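You operate a simulated robot arm through the tools that you are given. There is no shell and no other tool. Be economical: measure what you need, move in short steps, check, and stop when the job is done.

You run a simulated robot arm. Do the job below in one go: nothing can be reset, and whatever is moved stays where it is left.

Task
Put things in order on the wooden table. At the end: the orange battery from the wooden table stands where the white paper roll stood; the white float from the wooden table stands where the black nozzle stood; the black nozzle from the wooden table stands where the orange battery stood; the white paper roll stands on top of the blue kneeling pad; whatever was shut is shut again. Leave all else as you found it, and nothing knocked over.

It is judged by the outcome, as a careful person would: the job done as asked, and still so three seconds after it is handed in. It fails if anything else is knocked over, pushed out of place, dropped, spilled or broken.

Robot
A 7-joint arm with a two-finger parallel gripper, fixed in place. Base frame: the origin is at the foot of the arm, x ahead of it, y to its left, z up; the work surface is at about z = 0.8. Units: m, degrees, N and s.
With the tool pointing down near the work surface it reaches from about 0.3 to 0.7 m from the base axis. Its first joint turns from -66.0 to 66.0 degrees. Payload 1.57 kg.
Tool frame: the origin (TCP) lies between the finger pads and is the grasp point; the fingertips stand 0.03 m ahead of it; z points along the fingers, y is the line along which they close. The gripper opens to 0.11 m. The fingers are 0.024 m wide and 0.012 m thick; the gripper's body (0.048 by 0.112 m) begins 0.078 m behind the TCP.
Orientation is that of the tool frame in the base frame, as [roll, pitch, yaw] about the fixed x, y, z axes, in that order (R = Rz(yaw) Ry(pitch) Rx(roll)). With the fingers straight down and closing along the base's y, the tool's x points along the base's -x, its y along +y and its z along -z.

Tools
- The arm moves only by the tool arm_command. Its argument "rows" is a list of rows, each an object of numbers (a shift or turn left out is 0, a gripper value left out holds the last): "dx", "dy", "dz": the shift along the base's x, y, z in units of 50 mm (1.0 is 50 mm); "ax", "ay", "az": the turn, a rotation vector about the base's x, y, z in units of 4 degrees (1.0 is 4 degrees); "fingers": the finger opening in m, from 0 to 0.11. In form: [{"dx": .., "dy": .., "dz": .., "ax": .., "ay": .., "az": .., "fingers": ..}, ...]. A call has 1 to 20 rows; each row shifts and turns the commanded pose from where the row before left it. A call with a number of a shift or a turn outside -1 to 1 is refused whole. Each row takes 0.2 s and may step no farther than 0.05 m and 8.6 degrees from the row before; otherwise, or with a gripper value out of range, the whole call is refused. Where a pose cannot be reached the arm comes as near as it can. A force on the tool above 40 N (or 10 N above the force at the start of the call, whichever is more), or a blocked arm, ends the call early, and 0.2 s more pass. The fingers move at their own pace (about 0.108 m/s each) and stop on an object; they squeeze with about 22 N. The grip force told is the motor's: it shows also when the fingers shut on nothing. Time passes only in rows, and 0.2 s behind the last, so rows that do not move let the fingers close. It gives the time, the measured TCP pose, the force on the tool (base axes), the opening and the grip force at its end, in the units of the frame above (readings bear some noise).
- Cameras (640 x 400 px; columns grow to the right, rows downward): "scene" is fixed at [0.1778, -0.4146, 1.3879]; the picture's right is [0.59, -0.81, 0.00], its down [-0.62, -0.45, -0.64] and it looks along [0.52, 0.38, -0.77] (base axes); focal length 246 px, centre (320, 200). "wrist" rides on the gripper at [-0.036, 0, -0.08] in the tool frame; the picture's right is [0.00, -1.00, 0.00], its down [0.97, 0.00, -0.24] and it looks along [0.24, 0.00, 0.97] (tool axes); focal length 218 px, centre (320, 200).
- get_image(camera): a new picture of that camera. The clock stands still meanwhile.
- locate(camera, pixels): for up to 12 pixels [column, row] of the newest picture of that camera ("zoom" is the newest enlarged one), the place [x, y, z] in the base frame of the surface seen there, good to about 0.003 m, but the place of the scene camera against the robot may be out by one fixed shift of up to 0.012 m in any direction. The clock stands still meanwhile.
- zoom(camera, box): a new picture of the part [left, top, right, bottom] of that camera's present view, enlarged. The clock stands still meanwhile.
- finish_job(): hands the job in; it is judged then, once.

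Keep the steps short. Do not move on a guess: measure, check each grasp and each placing, and mend mistakes. In all there are 80 turns and 38 pictures (those below and enlarged ones count). Leave the gripper open and the arm clear of the work at the hand-in unless told otherwise, and finish with a single line.

The tools are called as name(argument=value, ...) on one line, values as JSON. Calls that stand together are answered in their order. arm_command: Moves the arm, as the interface text tells. Its arguments: {"type":"object","properties":{"rows":{"type":"array"}},"required":["rows"]} The other tools are called the same way: get_image (camera) takes a picture; locate (camera, pixels) gives the place of the surface under pixels of a picture; zoom (camera, box) takes an enlarged picture of a part of a camera's view; finish_job () hands the job in.

At the start:

```text
clock: 0.0
position: [0.3946, -0.027, 1.1307]
tcp_rot: [179.9, 0.1, 180.0]
wrist_force: [-0.1, 0.7, -0.1]
width: 0.11
finger_force: 0.0
```

scene: 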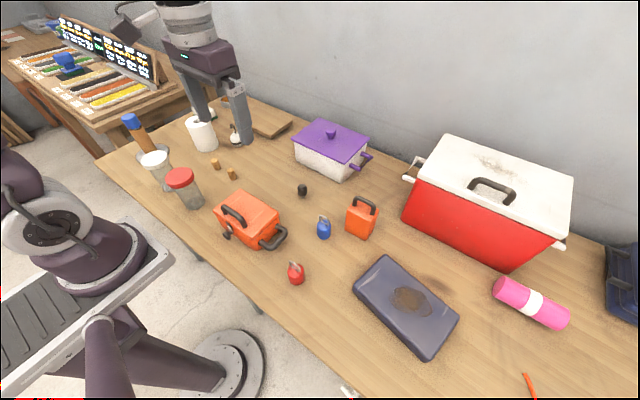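
wrist: 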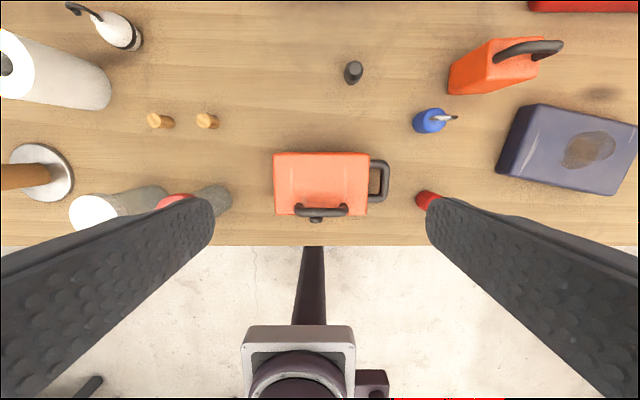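

I'll enlarge the scene view first so I can identify the objects.

zoom(camera="scene", box=[120, 80, 300, 200])

zoom(camera="scene", box=[200, 160, 470, 340])

```text
3.33 times, centred on (210, 140) of scene
```

zoom: 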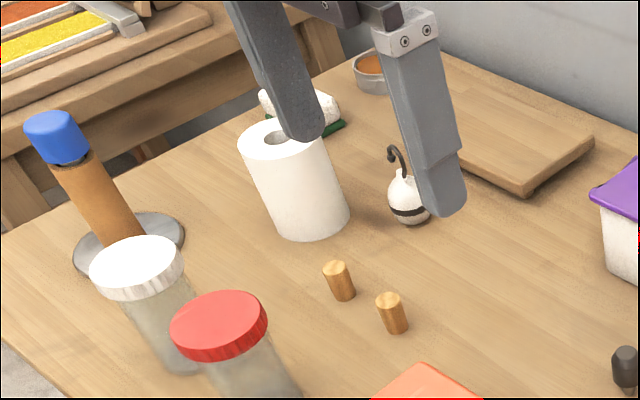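

```text
2.22 times, centred on (335, 250) of scene
```

zoom: 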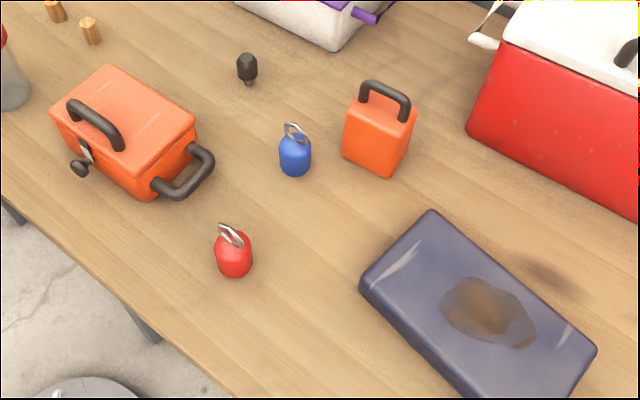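

I see the roll, float (black band and hook), nozzle, battery and pad. I'll measure them with both cameras.

locate(camera="wrist", pixels=[[20, 50], [22, 90], [108, 95], [120, 30], [134, 42], [354, 68], [352, 80], [478, 65], [500, 55], [520, 110], [635, 130], [600, 190]])

get_image(camera="scene")

locate(camera="scene", pixels=[[190, 122], [207, 120], [207, 151], [235, 139], [302, 187], [302, 196], [352, 208], [372, 213], [360, 235], [382, 258], [456, 318], [427, 358]])

```text
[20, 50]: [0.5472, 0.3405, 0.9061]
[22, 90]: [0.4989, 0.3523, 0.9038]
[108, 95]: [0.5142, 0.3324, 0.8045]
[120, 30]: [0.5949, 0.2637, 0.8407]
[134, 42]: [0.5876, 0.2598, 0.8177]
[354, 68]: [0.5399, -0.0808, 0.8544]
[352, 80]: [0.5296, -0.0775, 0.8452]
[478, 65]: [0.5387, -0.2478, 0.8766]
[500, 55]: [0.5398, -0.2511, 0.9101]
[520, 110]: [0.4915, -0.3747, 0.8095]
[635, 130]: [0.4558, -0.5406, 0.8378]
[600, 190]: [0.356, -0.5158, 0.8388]
```

```text
33 pictures are left
```

scene: 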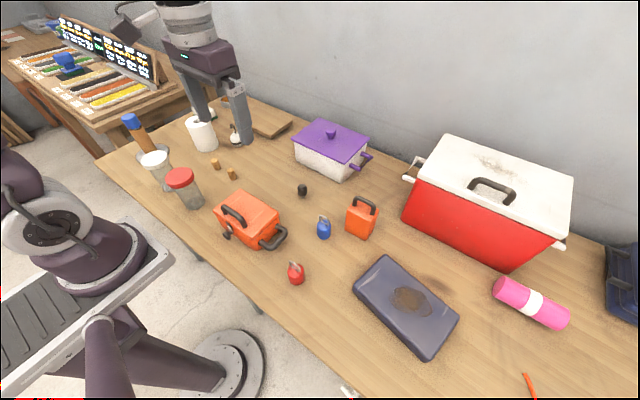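

```text
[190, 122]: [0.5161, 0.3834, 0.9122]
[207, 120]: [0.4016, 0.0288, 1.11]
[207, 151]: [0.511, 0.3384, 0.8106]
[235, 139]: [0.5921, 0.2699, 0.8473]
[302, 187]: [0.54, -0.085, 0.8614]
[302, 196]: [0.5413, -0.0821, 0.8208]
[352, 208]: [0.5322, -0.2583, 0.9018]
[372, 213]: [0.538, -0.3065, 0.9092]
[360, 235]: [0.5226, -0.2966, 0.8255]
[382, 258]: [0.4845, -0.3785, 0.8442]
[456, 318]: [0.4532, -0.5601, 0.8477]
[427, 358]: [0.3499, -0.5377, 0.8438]
```

Distances are all in reach. Next I'll move high over the roll and float area for a close wrist view.

arm_command(rows=[{"dx": 0.25, "dy": 0.75}, {"dx": 0.25, "dy": 0.75}, {"dx": 0.25, "dy": 0.75}, {"dx": 0.25, "dy": 0.75}, {"dx": 0.25, "dy": 0.75}, {"dx": 0.25, "dy": 0.75}, {"dx": 0.25, "dy": 0.75}, {"dx": 0.25, "dy": 0.75}, {"dx": 0.25, "dy": 0.75}, {"dx": 0.25, "dy": 0.4}])

get_image(camera="wrist")

```text
clock: 2.2
position: [0.5181, 0.3302, 1.1261]
tcp_rot: [-179.9, -0.1, -180.0]
wrist_force: [0.7, -0.5, -0.5]
width: 0.1101
finger_force: 0.1
```

```text
32 pictures are left
```

wrist: 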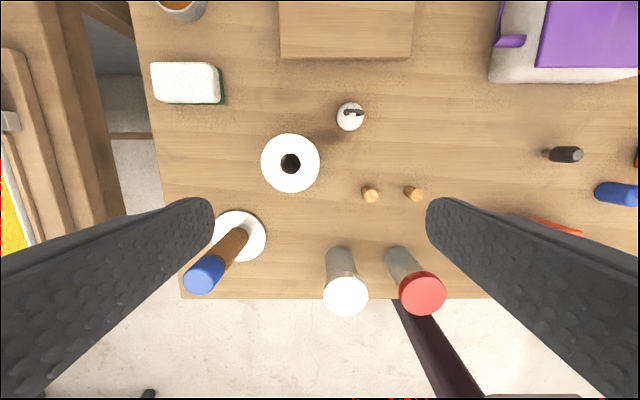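

The roll is clear, centred near (290,163), with the float at (350,117). I'll measure the roll's rim and the float.

locate(camera="wrist", pixels=[[264, 163], [317, 163], [290, 137], [290, 190], [274, 149], [306, 178], [350, 124], [340, 117], [361, 119], [348, 106], [358, 112], [350, 150]])

zoom(camera="wrist", box=[240, 80, 400, 200])

```text
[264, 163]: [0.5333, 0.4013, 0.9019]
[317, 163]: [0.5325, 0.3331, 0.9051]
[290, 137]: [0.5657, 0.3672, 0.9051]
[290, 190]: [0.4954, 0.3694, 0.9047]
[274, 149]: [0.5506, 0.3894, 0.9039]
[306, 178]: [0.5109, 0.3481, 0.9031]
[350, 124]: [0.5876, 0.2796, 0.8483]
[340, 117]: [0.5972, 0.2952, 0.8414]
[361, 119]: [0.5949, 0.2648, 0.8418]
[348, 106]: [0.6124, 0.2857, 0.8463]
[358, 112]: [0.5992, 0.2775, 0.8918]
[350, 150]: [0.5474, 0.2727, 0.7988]
```

```text
3.33 times, centred on (320, 140) of wrist
```

zoom: 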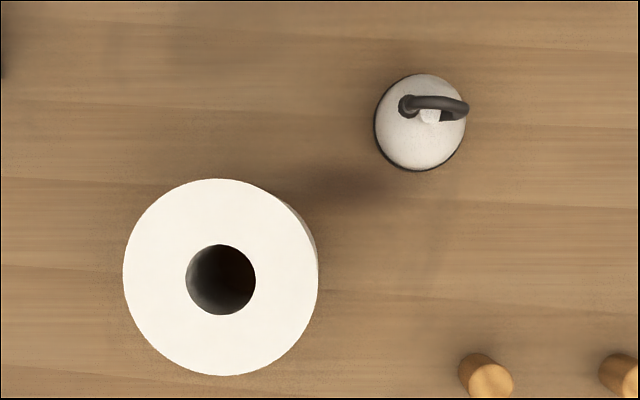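

The roll centre is (0.5305, 0.367), 0.073 across, with its top at 0.904. I'll centre over it and descend to TCP z of about 0.95 first.

arm_command(rows=[{"dx": 0.248, "dy": 0.736, "fingers": 0.11}, {}, {"dz": -0.9}, {"dz": -0.9}, {"dz": -0.9}, {"dz": -0.8}, {}])

get_image(camera="wrist")

```text
clock: 3.8
position: [0.5234, 0.3383, 0.9536]
tcp_rot: [180.0, 0.0, -179.9]
wrist_force: [0.2, 0.3, -0.7]
width: 0.11
finger_force: 0.1
out of reach, approached as far as the arm can: row 1
```

```text
30 pictures are left
```

wrist: 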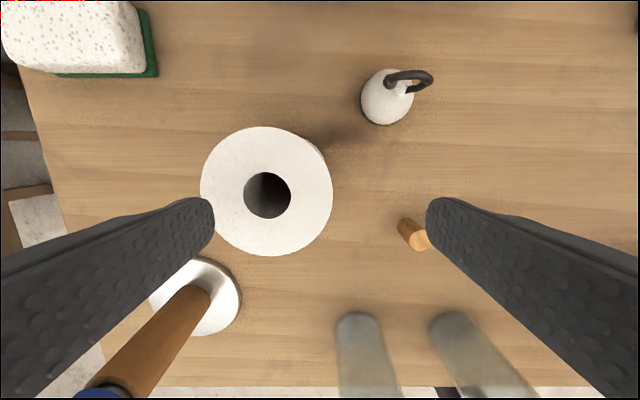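

At that height the arm stopped short in y. At this height it should reach, so I'll re-measure the roll from here.

locate(camera="wrist", pixels=[[204, 191], [329, 191], [267, 130], [267, 251], [225, 145], [310, 236], [386, 115], [120, 45], [240, 300]])

arm_command(rows=[{"dx": 0.142, "dy": 0.574}, {}, {}])

```text
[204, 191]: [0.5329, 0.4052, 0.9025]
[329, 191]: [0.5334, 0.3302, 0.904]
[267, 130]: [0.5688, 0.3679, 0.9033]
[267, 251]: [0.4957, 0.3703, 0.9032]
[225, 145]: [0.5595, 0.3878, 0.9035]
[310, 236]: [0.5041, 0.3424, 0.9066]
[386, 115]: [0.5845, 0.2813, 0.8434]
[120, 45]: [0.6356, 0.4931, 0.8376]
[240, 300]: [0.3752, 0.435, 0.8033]
```

```text
clock: 4.6
position: [0.5304, 0.3649, 0.9521]
tcp_rot: [-179.9, 0.0, 180.0]
wrist_force: [0.9, -0.2, 0.2]
width: 0.11
finger_force: 0.0
```

Refined roll centre is (0.532, 0.368). I'll descend to about 0.868 and close.

arm_command(rows=[{"dx": 0.03, "dy": 0.06, "dz": -0.56}, {"dz": -0.56}, {"dz": -0.56}, {}, {"fingers": 0.06}, {}, {}])

```text
clock: 6.2
position: [0.5291, 0.3693, 0.8682]
tcp_rot: [180.0, 0.1, 180.0]
wrist_force: [0.3, -0.6, 0.4]
width: 0.0797
finger_force: 21.6
```

It's gripped at width 0.080. I'll lift and check, and measure the pad corners in the scene view meanwhile.

arm_command(rows=[{"dz": 0.3}, {"dz": 0.8}, {"dz": 0.9}, {"dz": 0.6}, {}])

zoom(camera="scene", box=[320, 240, 480, 370])

get_image(camera="scene")

```text
clock: 7.4
position: [0.5357, 0.3734, 1.0013]
tcp_rot: [180.0, 0.0, -180.0]
wrist_force: [-0.3, 0.0, -1.8]
width: 0.0796
finger_force: 22.3
```

```text
3.08 times, centred on (400, 305) of scene
```

zoom: 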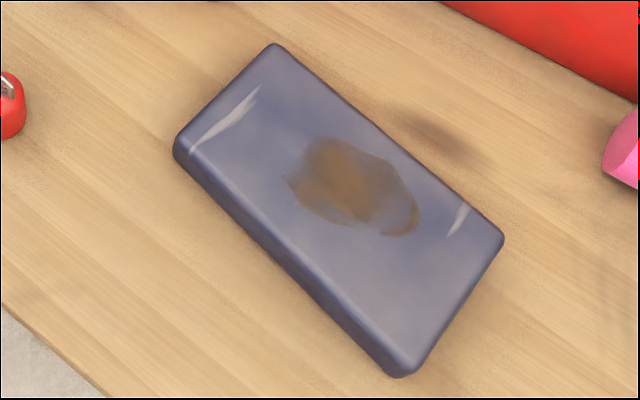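

```text
28 pictures are left
```

scene: 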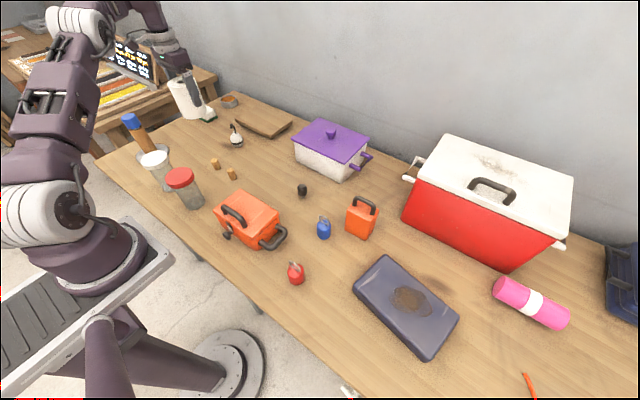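

The roll is held upright. Now I'll measure the pad top, with the nozzle and red box for calibration.

locate(camera="zoom", pixels=[[275, 52], [190, 140], [402, 350], [496, 240], [345, 200], [250, 130], [420, 280], [300, 220], [380, 150], [560, 330]])

locate(camera="scene", pixels=[[362, 201], [376, 205], [347, 208], [375, 217], [326, 225], [236, 138], [328, 135], [320, 170], [480, 185], [410, 180], [540, 230]])

```text
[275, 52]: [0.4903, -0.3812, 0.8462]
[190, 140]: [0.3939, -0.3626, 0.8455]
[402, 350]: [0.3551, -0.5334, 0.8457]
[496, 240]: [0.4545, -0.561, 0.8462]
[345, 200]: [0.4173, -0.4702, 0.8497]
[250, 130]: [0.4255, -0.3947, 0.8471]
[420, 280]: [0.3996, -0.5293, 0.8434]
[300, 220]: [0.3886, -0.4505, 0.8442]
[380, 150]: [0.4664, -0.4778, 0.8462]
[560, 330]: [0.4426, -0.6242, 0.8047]
```

```text
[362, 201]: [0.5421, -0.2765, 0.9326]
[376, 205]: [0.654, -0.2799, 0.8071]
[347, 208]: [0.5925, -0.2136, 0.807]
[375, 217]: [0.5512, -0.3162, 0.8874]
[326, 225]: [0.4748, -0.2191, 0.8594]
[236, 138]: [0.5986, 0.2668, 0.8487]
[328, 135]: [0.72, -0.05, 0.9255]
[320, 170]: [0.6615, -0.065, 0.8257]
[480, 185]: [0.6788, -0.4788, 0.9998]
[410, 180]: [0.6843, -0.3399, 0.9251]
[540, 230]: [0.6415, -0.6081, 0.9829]
```

The pad top centre after correcting the scene shift is about (0.423, -0.449), top z about 0.839. I'll carry the roll there at height.

arm_command(rows=[{"dx": -0.125, "dy": -0.914, "dz": 0.3}, {"dx": -0.125, "dy": -0.914, "dz": 0.3}, {"dx": -0.125, "dy": -0.914, "dz": 0.3}, {"dx": -0.125, "dy": -0.914, "dz": 0.3}, {"dx": -0.125, "dy": -0.914}, {"dx": -0.125, "dy": -0.914}, {"dx": -0.125, "dy": -0.914}, {"dx": -0.125, "dy": -0.914}, {"dx": -0.125, "dy": -0.914}, {"dx": -0.125, "dy": -0.914}, {"dx": -0.125, "dy": -0.914}, {"dx": -0.125, "dy": -0.914}, {"dx": -0.125, "dy": -0.914}, {"dx": -0.125, "dy": -0.914}, {"dx": -0.125, "dy": -0.914}, {"dx": -0.125, "dy": -0.914}, {"dx": -0.125, "dy": -0.914}, {"dx": -0.125, "dy": -0.914}, {}])

get_image(camera="wrist")

```text
clock: 11.4
position: [0.418, -0.4525, 1.0596]
tcp_rot: [179.9, -0.1, -180.0]
wrist_force: [-0.4, 0.0, -2.1]
width: 0.0796
finger_force: 22.1
```

```text
27 pictures are left
```

wrist: 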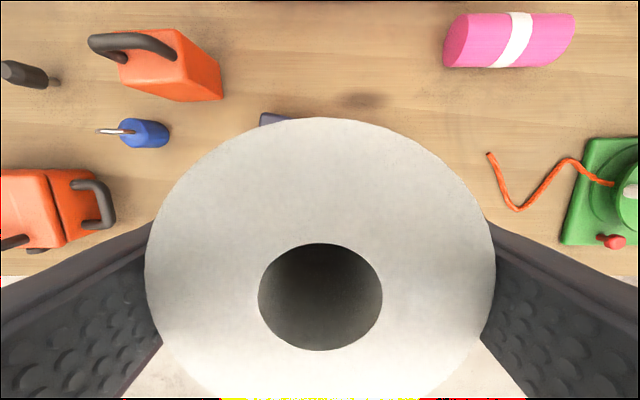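

The pad's far corner shows at (268,117), so I'll calibrate against it.

locate(camera="wrist", pixels=[[264, 120], [266, 116], [280, 117], [263, 124], [360, 100], [320, 230], [320, 360]])

get_image(camera="scene")

```text
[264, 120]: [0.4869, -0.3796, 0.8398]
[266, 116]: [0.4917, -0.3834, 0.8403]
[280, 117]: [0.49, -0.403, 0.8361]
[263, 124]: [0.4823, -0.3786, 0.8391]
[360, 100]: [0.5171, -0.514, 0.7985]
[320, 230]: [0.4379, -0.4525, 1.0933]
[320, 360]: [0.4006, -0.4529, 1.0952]
```

```text
26 pictures are left
```

scene: 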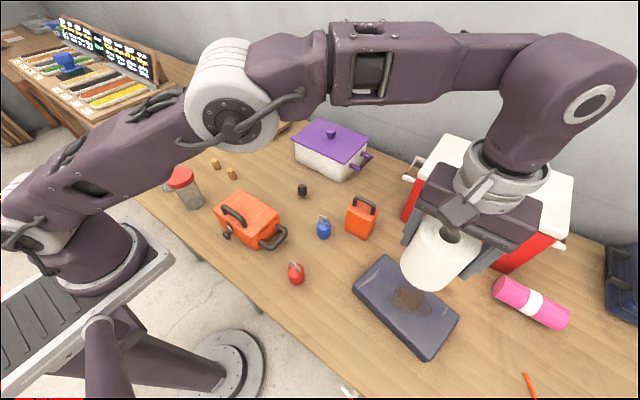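

The pad centre works out to (0.422, -0.456). I'll correct by a few mm and descend until the bottom is just above the pad.

arm_command(rows=[{"dx": 0.06, "dy": -0.08, "dz": -0.7}, {"dz": -0.8}, {"dz": -0.8}, {"dz": -0.4}, {}])

zoom(camera="scene", box=[320, 190, 520, 370])

```text
clock: 12.6
position: [0.4207, -0.4569, 0.9255]
tcp_rot: [180.0, -0.1, 180.0]
wrist_force: [-0.1, 0.4, -1.5]
width: 0.0796
finger_force: 21.2
```

```text
2.22 times, centred on (420, 280) of scene
```

zoom: 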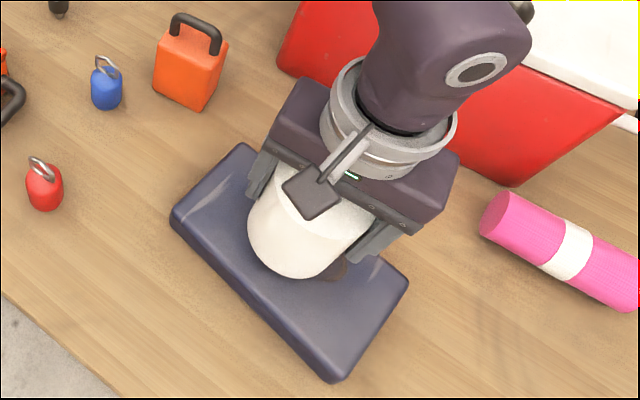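

It's well centred once lowered. I'll lower gently in small steps to contact.

arm_command(rows=[{"dz": -0.15}, {"dz": -0.1}, {"dz": -0.06}, {"dz": -0.04}, {}])

```text
clock: 13.8
position: [0.4222, -0.4547, 0.9068]
tcp_rot: [-179.9, 0.1, -180.0]
wrist_force: [2.2, -0.4, 6.4]
width: 0.0795
finger_force: 22.3
```

Upward force of about 6 N shows contact. I'll open slowly and rise straight up.

arm_command(rows=[{"fingers": 0.085}, {"fingers": 0.095}, {"fingers": 0.11}, {}, {"dz": 0.5}, {"dz": 0.9}, {"dz": 0.9}, {"dz": 0.9}, {}])

zoom(camera="scene", box=[320, 190, 520, 370])

get_image(camera="wrist")

```text
clock: 15.8
position: [0.4219, -0.4528, 1.0648]
tcp_rot: [-180.0, 0.1, -180.0]
wrist_force: [0.3, -0.3, 0.0]
width: 0.1102
finger_force: 0.0
```

```text
2.22 times, centred on (420, 280) of scene
```

zoom: 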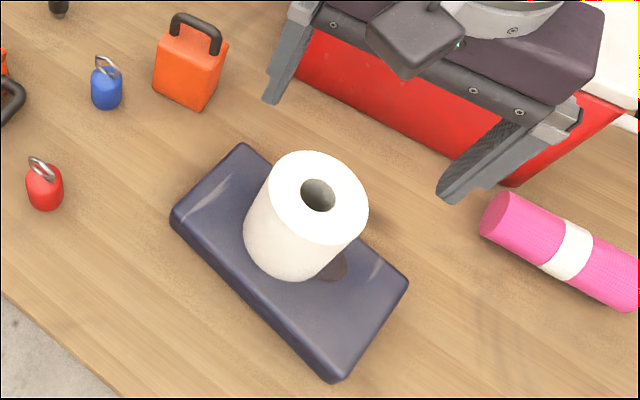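

```text
23 pictures are left
```

wrist: 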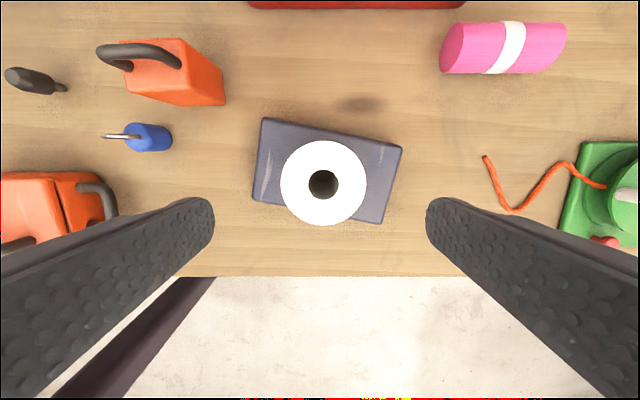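

The roll stands upright on the pad. Next I'll view the orange battery from above.

arm_command(rows=[{"dx": 0.5, "dy": 0.73}, {"dx": 0.5, "dy": 0.73}, {"dx": 0.5, "dy": 0.73}, {"dx": 0.5, "dy": 0.73}, {"dx": 0.5, "dy": 0.73}, {}])

get_image(camera="wrist")

```text
clock: 17.2
position: [0.546, -0.2699, 1.0636]
tcp_rot: [180.0, 0.1, -179.9]
wrist_force: [-0.3, 0.2, -0.1]
width: 0.1099
finger_force: 0.1
```

```text
22 pictures are left
```

wrist: 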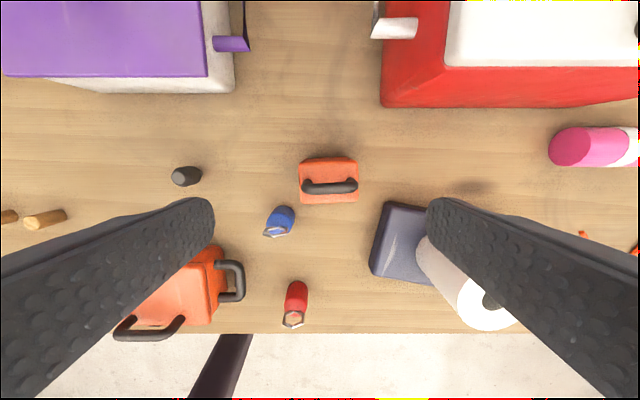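

The battery is near (328,180) with its handle along y. I'll measure its top corners and neighbours.

zoom(camera="wrist", box=[240, 120, 400, 240])

locate(camera="wrist", pixels=[[302, 165], [355, 162], [357, 200], [303, 200], [328, 188], [308, 188], [352, 185], [330, 158], [280, 215], [392, 95], [186, 176], [300, 260]])

```text
3.33 times, centred on (320, 180) of wrist
```

zoom: 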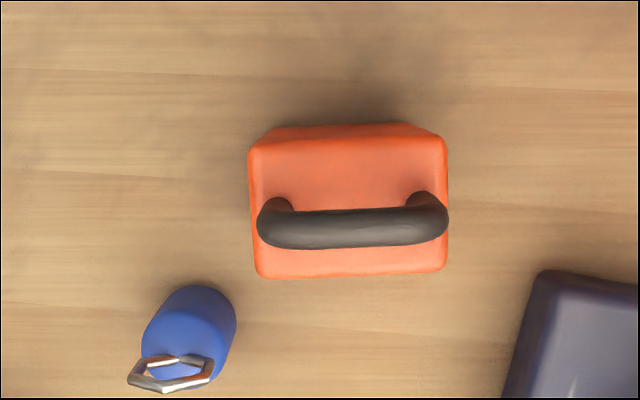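

```text
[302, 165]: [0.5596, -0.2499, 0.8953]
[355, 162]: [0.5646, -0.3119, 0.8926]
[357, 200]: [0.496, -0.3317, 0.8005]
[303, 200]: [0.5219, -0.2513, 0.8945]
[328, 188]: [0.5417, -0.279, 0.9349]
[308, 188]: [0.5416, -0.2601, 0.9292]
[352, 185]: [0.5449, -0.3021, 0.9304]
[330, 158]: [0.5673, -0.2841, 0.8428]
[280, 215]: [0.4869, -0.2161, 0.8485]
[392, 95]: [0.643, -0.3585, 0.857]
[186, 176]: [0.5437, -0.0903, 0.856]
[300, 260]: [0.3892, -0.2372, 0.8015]
```

locate(camera="zoom", pixels=[[256, 150], [440, 146], [440, 264], [262, 270], [252, 210], [445, 210], [350, 142], [350, 272], [262, 175], [436, 170]])

```text
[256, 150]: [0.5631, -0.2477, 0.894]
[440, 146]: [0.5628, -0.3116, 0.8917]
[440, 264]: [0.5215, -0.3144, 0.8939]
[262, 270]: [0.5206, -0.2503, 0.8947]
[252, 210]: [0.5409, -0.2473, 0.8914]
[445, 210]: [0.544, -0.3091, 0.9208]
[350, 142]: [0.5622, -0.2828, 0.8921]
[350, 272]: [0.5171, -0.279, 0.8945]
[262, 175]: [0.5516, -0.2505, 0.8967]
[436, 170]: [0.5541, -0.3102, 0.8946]
```

Battery centre (0.542, -0.281), yaw about +3°. I'll centre, turn slightly, and descend partway, then grip.

arm_command(rows=[{"dx": -0.08, "dy": -0.22, "az": 0.7}, {"dz": -0.8}, {"dz": -0.8}, {"dz": -0.7}, {}, {}])

get_image(camera="wrist")

```text
clock: 18.6
position: [0.5425, -0.2825, 0.952]
tcp_rot: [-180.0, 0.0, -177.2]
wrist_force: [-0.2, 0.0, 0.7]
width: 0.11
finger_force: 0.1
```

```text
20 pictures are left
```

wrist: 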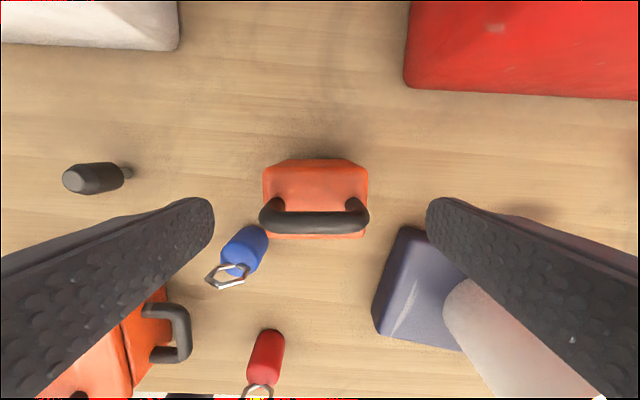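

Aligned and clear. I'll descend and grip.

arm_command(rows=[{"dz": -0.6}, {"dz": -0.6}, {"dz": -0.48}, {}, {"fingers": 0.045}, {}, {}])

```text
clock: 20.2
position: [0.542, -0.2836, 0.8673]
tcp_rot: [180.0, 0.0, -177.2]
wrist_force: [0.8, 0.8, 0.4]
width: 0.0699
finger_force: 22.1
```

Gripped at 0.070. I'll lift and carry it toward the roll's former spot.

arm_command(rows=[{"dz": 0.3}, {"dz": 0.8}, {"dz": 0.8}, {"dz": 0.7}, {}])

zoom(camera="scene", box=[240, 100, 480, 280])

```text
clock: 21.4
position: [0.5439, -0.284, 1.0001]
tcp_rot: [-180.0, 0.0, -177.2]
wrist_force: [0.0, -0.7, -7.0]
width: 0.07
finger_force: 22.3
```

```text
2.22 times, centred on (360, 190) of scene
```

zoom: 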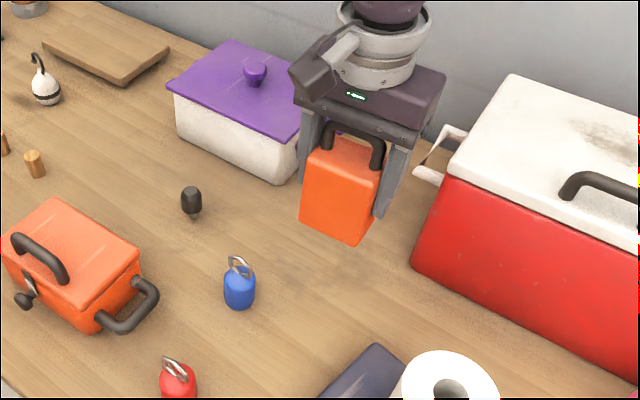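

Firm grip (about 7 N weight). I'll carry it at moderate speed.

arm_command(rows=[{"dx": -0.012, "dy": 0.4, "az": -0.1}, {"dx": -0.012, "dy": 0.7, "az": -0.1}, {"dx": -0.012, "dy": 0.7, "az": -0.1}, {"dx": -0.012, "dy": 0.7, "az": -0.1}, {"dx": -0.012, "dy": 0.7, "az": -0.1}, {"dx": -0.012, "dy": 0.7, "az": -0.1}, {"dx": -0.012, "dy": 0.7, "az": -0.1}, {"dx": -0.012, "dy": 0.7}, {"dx": -0.012, "dy": 0.7}, {"dx": -0.012, "dy": 0.7}, {"dx": -0.012, "dy": 0.7}, {"dx": -0.012, "dy": 0.7}, {"dx": -0.012, "dy": 0.7}, {"dx": -0.012, "dy": 0.7}, {"dx": -0.012, "dy": 0.7}, {"dx": -0.012, "dy": 0.7}, {"dx": -0.012, "dy": 0.7}, {"dx": -0.012, "dy": 0.7}, {"dx": -0.012, "dy": 0.7}, {}])

```text
clock: 25.6
position: [0.5299, 0.3666, 0.9964]
tcp_rot: [179.9, 0.0, 179.9]
wrist_force: [0.5, -0.4, -6.1]
width: 0.0697
finger_force: 21.9
```

I'm at the roll's spot. I'll nudge to (0.532, 0.369) and lower to about 12 mm above the table.

arm_command(rows=[{"dx": 0.03, "dy": 0.04, "dz": -0.6}, {"dz": -0.7}, {"dz": -0.7}, {"dz": -0.35}, {}])

zoom(camera="scene", box=[120, 80, 300, 200])

```text
clock: 26.8
position: [0.5341, 0.3667, 0.8801]
tcp_rot: [180.0, 0.0, -179.9]
wrist_force: [-0.1, -1.3, -6.4]
width: 0.0694
finger_force: 22.0
```

```text
3.33 times, centred on (210, 140) of scene
```

zoom: 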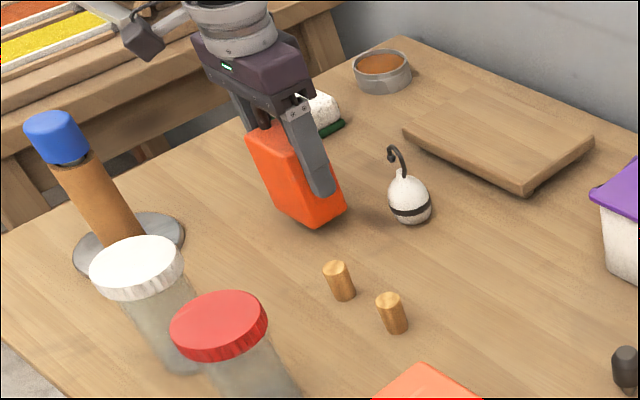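

Position looks right. I'll lower gently to contact.

arm_command(rows=[{"dz": -0.12}, {"dz": -0.07}, {"dz": -0.05}, {"dz": -0.03}, {}])

```text
clock: 28.0
position: [0.5339, 0.3684, 0.868]
tcp_rot: [-180.0, 0.0, 179.9]
wrist_force: [-0.2, 0.3, -7.4]
width: 0.0701
finger_force: 22.9
```

Not touching yet (still about -7 N). Continue in 1 mm steps.

arm_command(rows=[{"dz": -0.03}, {"dz": -0.02}, {}])

```text
clock: 28.8
position: [0.5336, 0.3679, 0.8651]
tcp_rot: [179.9, 0.1, -180.0]
wrist_force: [-0.1, 0.4, 15.5]
width: 0.07
finger_force: 21.7
```

Contact made. I'll release and rise.

arm_command(rows=[{"dz": 0.02, "fingers": 0.078}, {"fingers": 0.09}, {"fingers": 0.11}, {}, {"dz": 0.4}, {"dz": 0.8}, {"dz": 0.8}, {"dz": 0.6}, {}])

get_image(camera="wrist")

```text
clock: 30.8
position: [0.5346, 0.368, 0.9949]
tcp_rot: [180.0, 0.0, -179.9]
wrist_force: [0.8, -0.3, -0.1]
width: 0.1098
finger_force: 0.1
```

```text
17 pictures are left
```

wrist: 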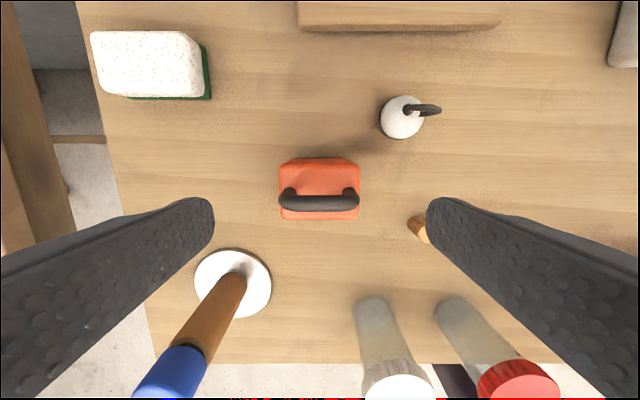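

The battery stands on the roll's spot. Now to the nozzle near (0.54, -0.083) for a close view.

arm_command(rows=[{"dx": 0.04, "dy": -0.9}, {"dx": 0.04, "dy": -0.9}, {"dx": 0.04, "dy": -0.9}, {"dx": 0.04, "dy": -0.9}, {"dx": 0.04, "dy": -0.9}, {"dx": 0.04, "dy": -0.9}, {"dx": 0.04, "dy": -0.9}, {"dx": 0.04, "dy": -0.9}, {"dx": 0.04, "dy": -0.9}, {"dy": -0.9}, {"dz": -0.5}, {}])

zoom(camera="wrist", box=[220, 100, 420, 240])

zoom(camera="scene", box=[270, 160, 340, 220])

```text
clock: 33.4
position: [0.554, -0.0824, 0.9738]
tcp_rot: [-180.0, 0.0, 180.0]
wrist_force: [0.2, 0.6, -0.1]
width: 0.1099
finger_force: 0.2
```

```text
2.86 times, centred on (320, 170) of wrist
```

zoom: 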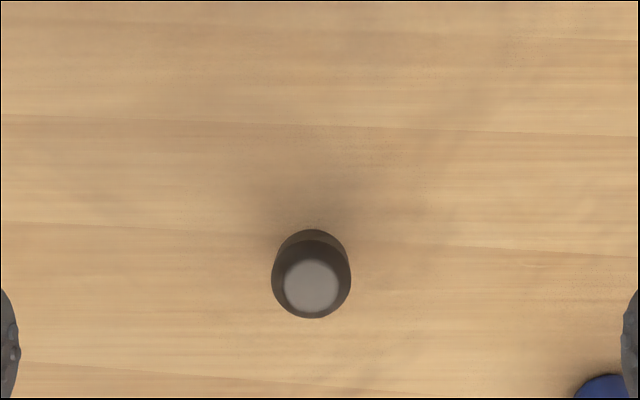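

```text
6.67 times, centred on (305, 190) of scene
```

zoom: 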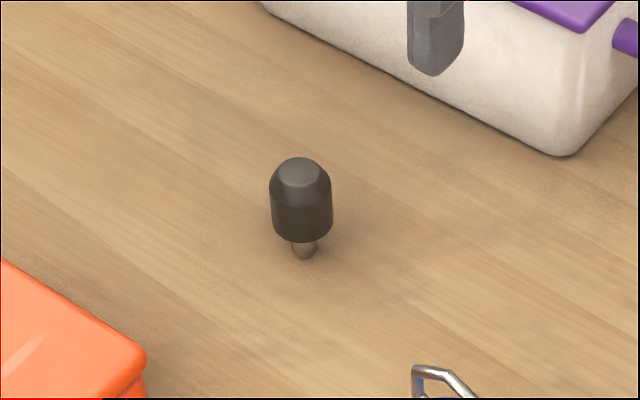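

The nozzle stands on a thin stem, so it will need care. I'll take a wrist view to measure it.

zoom(camera="wrist", box=[280, 160, 360, 220])

```text
6.67 times, centred on (320, 190) of wrist
```

zoom: 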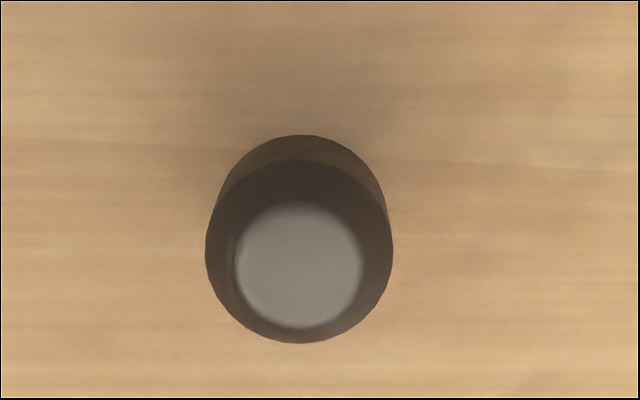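

locate(camera="zoom", pixels=[[299, 267], [245, 267], [352, 267], [299, 215], [299, 318], [212, 250], [387, 250], [299, 338], [299, 170], [500, 100]])

```text
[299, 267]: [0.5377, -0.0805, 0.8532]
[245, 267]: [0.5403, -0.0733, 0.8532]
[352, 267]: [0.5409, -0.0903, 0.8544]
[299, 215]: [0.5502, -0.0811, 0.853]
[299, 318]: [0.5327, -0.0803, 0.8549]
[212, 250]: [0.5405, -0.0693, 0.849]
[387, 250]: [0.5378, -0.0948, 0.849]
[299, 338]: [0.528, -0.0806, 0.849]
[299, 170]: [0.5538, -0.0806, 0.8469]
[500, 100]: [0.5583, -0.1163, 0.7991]
```

Nozzle centre (0.541, -0.0815), radius 0.013, top 0.8535. I'll go just above it with the fingers half closed and check centring.

arm_command(rows=[{"dx": -0.26, "dy": 0.02, "fingers": 0.05}, {"dz": -0.7}, {"dz": -0.6}, {}, {}])

get_image(camera="wrist")

```text
clock: 34.6
position: [0.5354, -0.0815, 0.9051]
tcp_rot: [179.9, 0.0, -179.9]
wrist_force: [-0.6, 0.5, -0.4]
width: 0.0501
finger_force: 0.2
```

```text
13 pictures are left
```

wrist: 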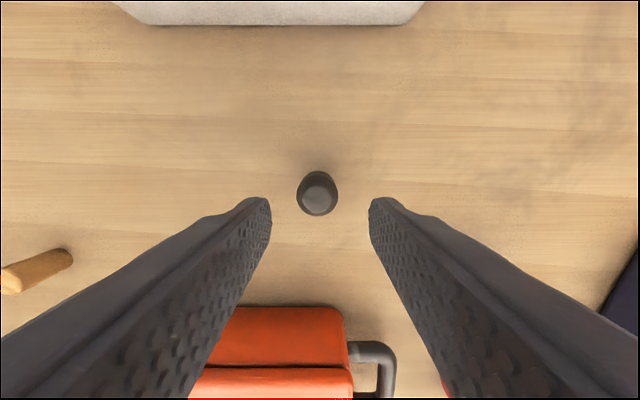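

locate(camera="wrist", pixels=[[299, 194], [336, 194], [318, 185], [318, 213], [317, 195], [302, 194], [333, 194]])

```text
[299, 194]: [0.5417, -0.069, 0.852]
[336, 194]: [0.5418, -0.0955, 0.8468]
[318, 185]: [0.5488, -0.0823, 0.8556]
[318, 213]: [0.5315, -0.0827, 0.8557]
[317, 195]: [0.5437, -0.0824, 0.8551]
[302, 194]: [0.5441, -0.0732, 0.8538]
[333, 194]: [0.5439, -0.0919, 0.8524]
```

The nozzle is about 1.5 mm to the left of the jaw centre and 6 mm ahead. I'll correct, descend and close gradually.

arm_command(rows=[{"dx": 0.12, "dy": 0.03, "dz": -0.2}, {"dz": -0.4}, {"dz": -0.4}, {"dz": -0.24}, {}, {"fingers": 0.036}, {"fingers": 0.031}, {"fingers": 0.028}, {"fingers": 0.025}, {"fingers": 0.015}, {}, {}])

zoom(camera="scene", box=[260, 140, 350, 220])

```text
clock: 37.2
position: [0.5451, -0.0795, 0.8427]
tcp_rot: [-179.9, -0.1, -180.0]
wrist_force: [-0.3, 0.1, -0.5]
width: 0.0263
finger_force: 22.3
```

```text
5.00 times, centred on (305, 180) of scene
```

zoom: 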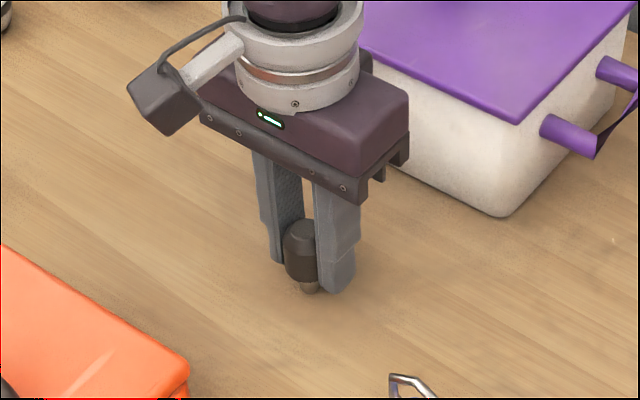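

The nozzle is gripped upright (width 0.026). I'll lift and carry it to the battery's former spot (0.542, -0.283).

arm_command(rows=[{"dz": 0.2}, {"dz": 0.6}, {"dz": 0.8}, {"dy": -0.5}, {"dy": -0.7}, {"dy": -0.7}, {"dy": -0.7}, {"dy": -0.7}, {"dy": -0.7, "dx": -0.03}, {}, {"dz": -0.7}, {"dz": -0.5}, {"dz": -0.2}, {}])

zoom(camera="scene", box=[310, 160, 430, 260])

```text
clock: 40.2
position: [0.5412, -0.2784, 0.853]
tcp_rot: [180.0, 0.0, -180.0]
wrist_force: [0.4, -0.2, 0.0]
width: 0.0261
finger_force: 22.3
```

```text
4.00 times, centred on (370, 210) of scene
```

zoom: 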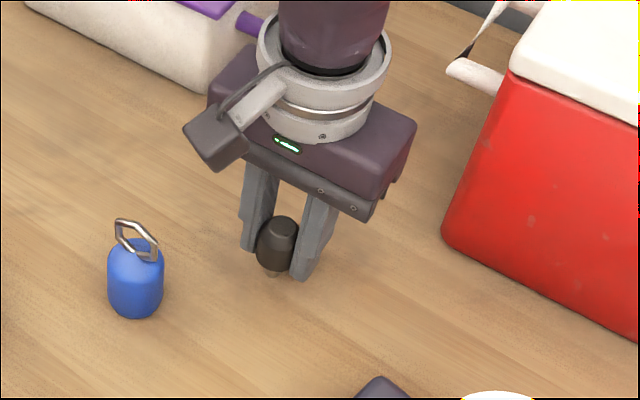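

Upright, 10 mm above. I'll nudge y by -3 mm and lower finely.

arm_command(rows=[{"dy": -0.06}, {"dz": -0.1}, {"dz": -0.06}, {"dz": -0.03}, {}])

```text
clock: 41.4
position: [0.5422, -0.2816, 0.8438]
tcp_rot: [-180.0, 0.0, -179.9]
wrist_force: [-1.5, 0.1, -0.1]
width: 0.0265
finger_force: 21.9
```

arm_command(rows=[{"dz": -0.02}, {}])

```text
clock: 42.0
position: [0.5414, -0.2823, 0.8442]
tcp_rot: [-180.0, 0.0, -179.9]
wrist_force: [-0.7, 0.8, 1.3]
width: 0.0266
finger_force: 22.1
```

arm_command(rows=[{"dz": -0.02}, {}])

```text
clock: 42.6
position: [0.5417, -0.2813, 0.8423]
tcp_rot: [-180.0, 0.1, -180.0]
wrist_force: [-3.9, 1.5, 14.3]
width: 0.0266
finger_force: 21.7
```

In contact. I'll relieve the load slightly and release slowly.

arm_command(rows=[{"dz": 0.013}, {}, {"fingers": 0.029}, {"fingers": 0.034}, {"fingers": 0.045}, {"fingers": 0.06}, {}, {"dz": 0.4}, {"dz": 0.8}, {"dz": 0.9}, {}])

zoom(camera="scene", box=[310, 160, 430, 260])

```text
clock: 45.0
position: [0.5425, -0.2781, 0.9465]
tcp_rot: [179.9, 0.0, -179.9]
wrist_force: [-0.5, -0.6, 0.5]
width: 0.06
finger_force: 0.1
```

```text
4.00 times, centred on (370, 210) of scene
```

zoom: 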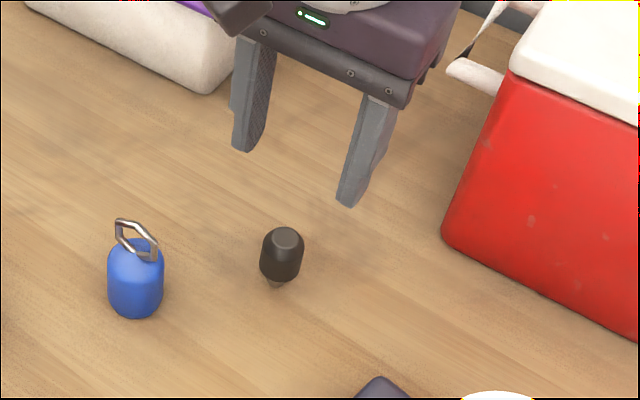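

The nozzle stands in place. Now I'll move above the float near (0.597, 0.279).

arm_command(rows=[{"dz": 0.9, "fingers": 0.11}, {"dy": 0.85}, {"dy": 0.85}, {"dy": 0.85}, {"dy": 0.85}, {"dy": 0.85}, {"dy": 0.85}, {"dy": 0.85}, {"dy": 0.85, "dx": 0.18}, {"dy": 0.85, "dx": 0.18}, {"dy": 0.85, "dx": 0.18}, {"dy": 0.85, "dx": 0.18}, {"dy": 0.85, "dx": 0.18}, {"dy": 0.85, "dx": 0.18}, {}, {"dz": -0.4}, {}])

zoom(camera="wrist", box=[240, 120, 400, 240])

```text
clock: 48.6
position: [0.5964, 0.272, 0.973]
tcp_rot: [179.9, 0.0, -180.0]
wrist_force: [-0.1, -0.1, -0.1]
width: 0.1102
finger_force: 0.0
```

```text
3.33 times, centred on (320, 180) of wrist
```

zoom: 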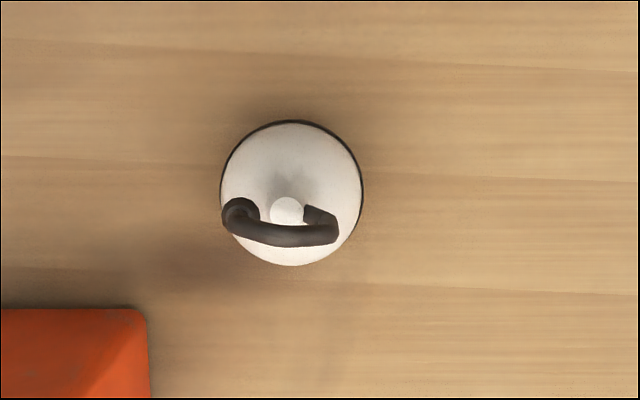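

locate(camera="zoom", pixels=[[226, 180], [357, 195], [290, 128], [290, 260], [245, 212], [325, 232], [285, 236], [290, 160], [140, 320], [340, 150], [287, 210]])

zoom(camera="scene", box=[205, 110, 265, 155])

```text
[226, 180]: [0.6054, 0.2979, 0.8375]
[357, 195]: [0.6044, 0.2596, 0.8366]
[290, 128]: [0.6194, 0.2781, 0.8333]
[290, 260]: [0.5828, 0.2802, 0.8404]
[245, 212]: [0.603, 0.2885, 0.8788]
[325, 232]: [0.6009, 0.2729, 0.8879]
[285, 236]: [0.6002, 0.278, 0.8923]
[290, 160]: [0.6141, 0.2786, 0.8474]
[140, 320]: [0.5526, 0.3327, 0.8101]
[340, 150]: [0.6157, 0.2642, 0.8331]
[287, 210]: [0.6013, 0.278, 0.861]
```

```text
8.89 times, centred on (235, 132) of scene
```

zoom: 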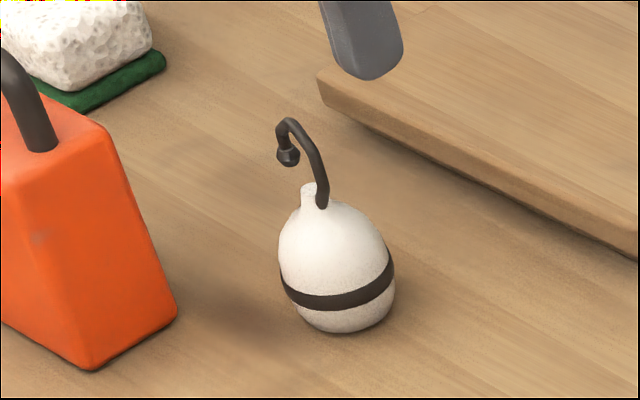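

Float centre (0.602, 0.279), radius about 0.02, hook top 0.893. I'll go lower with fingers at 0.07 and check centring.

arm_command(rows=[{"dx": 0.11, "dy": 0.14, "fingers": 0.07}, {"dz": -0.5}, {}, {}])

get_image(camera="wrist")

```text
clock: 49.6
position: [0.6032, 0.2791, 0.946]
tcp_rot: [-179.9, 0.0, -180.0]
wrist_force: [0.7, -0.5, -0.4]
width: 0.0698
finger_force: 0.0
```

```text
7 pictures are left
```

wrist: 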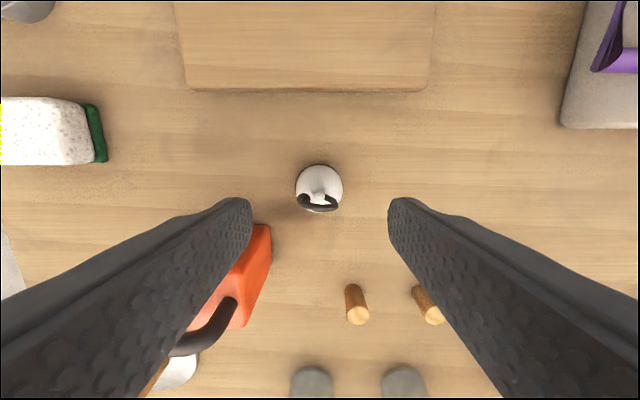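

Centred (float at column 319). I'll descend to 0.84 and close gradually.

arm_command(rows=[{"dz": -0.5}, {"dz": -0.5}, {"dz": -0.5}, {"dz": -0.4}, {"dz": -0.22}, {}, {"fingers": 0.05}, {"fingers": 0.045}, {"fingers": 0.041}, {"fingers": 0.038}, {"fingers": 0.03}, {}, {}])

```text
clock: 52.4
position: [0.6021, 0.2785, 0.8405]
tcp_rot: [180.0, 0.0, 180.0]
wrist_force: [-0.5, 0.2, 0.6]
width: 0.0401
finger_force: 21.9
```

Gripped at 0.040. I'll lift and carry to the nozzle's former spot (0.542, -0.081).

arm_command(rows=[{"dz": 0.2}, {"dz": 0.6}, {"dz": 0.8}, {"dz": 0.6}, {"dx": -0.2, "dy": -0.5}, {"dx": -0.2, "dy": -0.7}, {"dx": -0.2, "dy": -0.7}, {"dx": -0.2, "dy": -0.7}, {"dx": -0.2, "dy": -0.7}, {"dx": -0.2, "dy": -0.7}, {"dy": -0.7}, {"dy": -0.7}, {"dy": -0.7}, {"dy": -0.7}, {"dy": -0.4}, {}, {"dz": -0.7}, {"dz": -0.7}, {"dz": -0.5}, {}])

zoom(camera="scene", box=[260, 140, 350, 220])

```text
clock: 56.6
position: [0.5451, -0.08, 0.8523]
tcp_rot: [179.9, 0.1, -179.9]
wrist_force: [-0.1, -0.1, -0.1]
width: 0.04
finger_force: 22.2
```

```text
5.00 times, centred on (305, 180) of scene
```

zoom: 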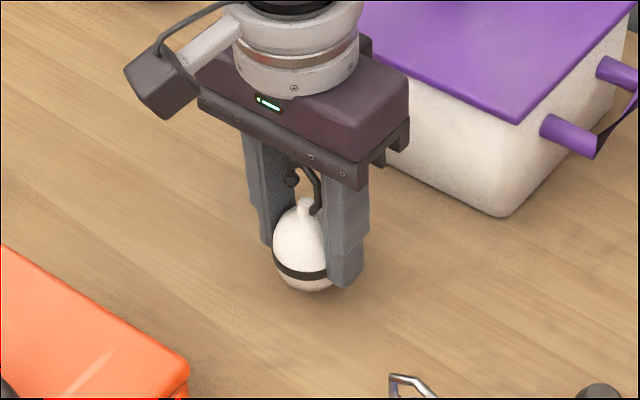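

Upright, about 12 mm above the table. I'll lower finely with a -2 mm x nudge.

arm_command(rows=[{"dx": -0.04, "dy": -0.02, "dz": -0.1}, {"dz": -0.08}, {"dz": -0.03}, {}])

```text
clock: 57.6
position: [0.5404, -0.0813, 0.8451]
tcp_rot: [180.0, -0.1, -180.0]
wrist_force: [0.3, -0.2, -0.7]
width: 0.0399
finger_force: 21.6
```

arm_command(rows=[{"dz": -0.03}, {"dz": -0.03}, {}])

```text
clock: 58.4
position: [0.5406, -0.0827, 0.842]
tcp_rot: [180.0, 0.0, -180.0]
wrist_force: [0.2, -0.1, -0.8]
width: 0.0401
finger_force: 21.7
```

arm_command(rows=[{"dz": -0.02}, {}])

```text
clock: 59.0
position: [0.5394, -0.0843, 0.8402]
tcp_rot: [-179.9, -0.1, -180.0]
wrist_force: [0.0, -0.1, 1.1]
width: 0.0401
finger_force: 22.6
```

arm_command(rows=[{"dz": -0.015}, {}])

```text
clock: 59.6
position: [0.5402, -0.0845, 0.8394]
tcp_rot: [180.0, 0.1, 179.9]
wrist_force: [-2.8, 4.0, 17.1]
width: 0.0401
finger_force: 21.6
```

Contact. I'll relieve slightly, release slowly and rise.

arm_command(rows=[{"dz": 0.013}, {}, {"fingers": 0.043}, {"fingers": 0.048}, {"fingers": 0.058}, {"fingers": 0.075}, {}, {"dz": 0.4}, {"dz": 0.8}, {"dz": 0.9}, {"dz": 0.9}, {"dx": -0.6, "dz": 0.5, "fingers": 0.11}, {"dx": -0.8, "dz": 0.5}, {"dx": -0.8, "dz": 0.5}, {}])

get_image(camera="scene")

zoom(camera="scene", box=[270, 160, 430, 280])

get_image(camera="wrist")

```text
clock: 62.8
position: [0.4306, -0.0843, 1.0687]
tcp_rot: [180.0, 0.0, -180.0]
wrist_force: [0.2, -0.3, -0.2]
width: 0.1101
finger_force: 0.1
```

```text
5 pictures are left
```

scene: 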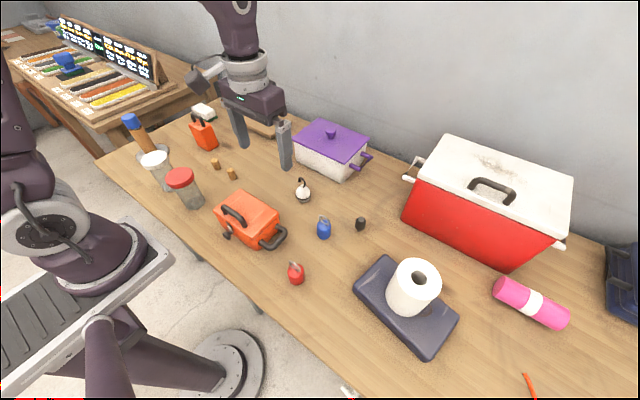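

```text
3.33 times, centred on (350, 220) of scene
```

zoom: 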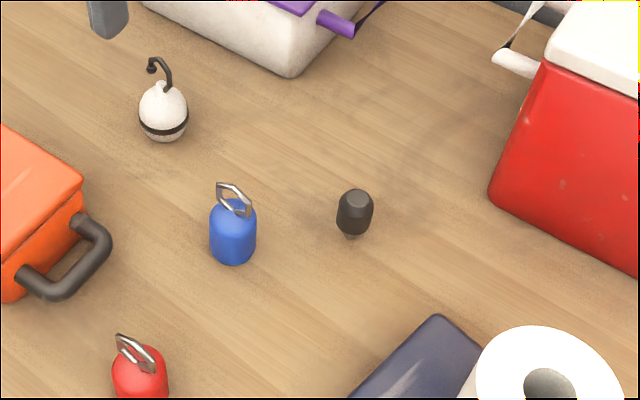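

```text
3 pictures are left
```

wrist: 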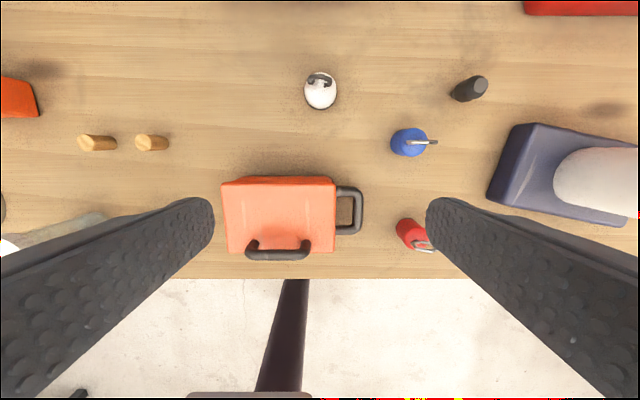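

All four objects stand upright in their places, nothing else has moved, and the gripper is open and clear, so I'm handing in.

finish_job()

```text
The job is handed in.
```

The job is done and handed in: the battery stands on the roll's old spot, the float on the nozzle's, the nozzle on the battery's, and the roll on the blue pad; nothing was opened, nothing else was disturbed.
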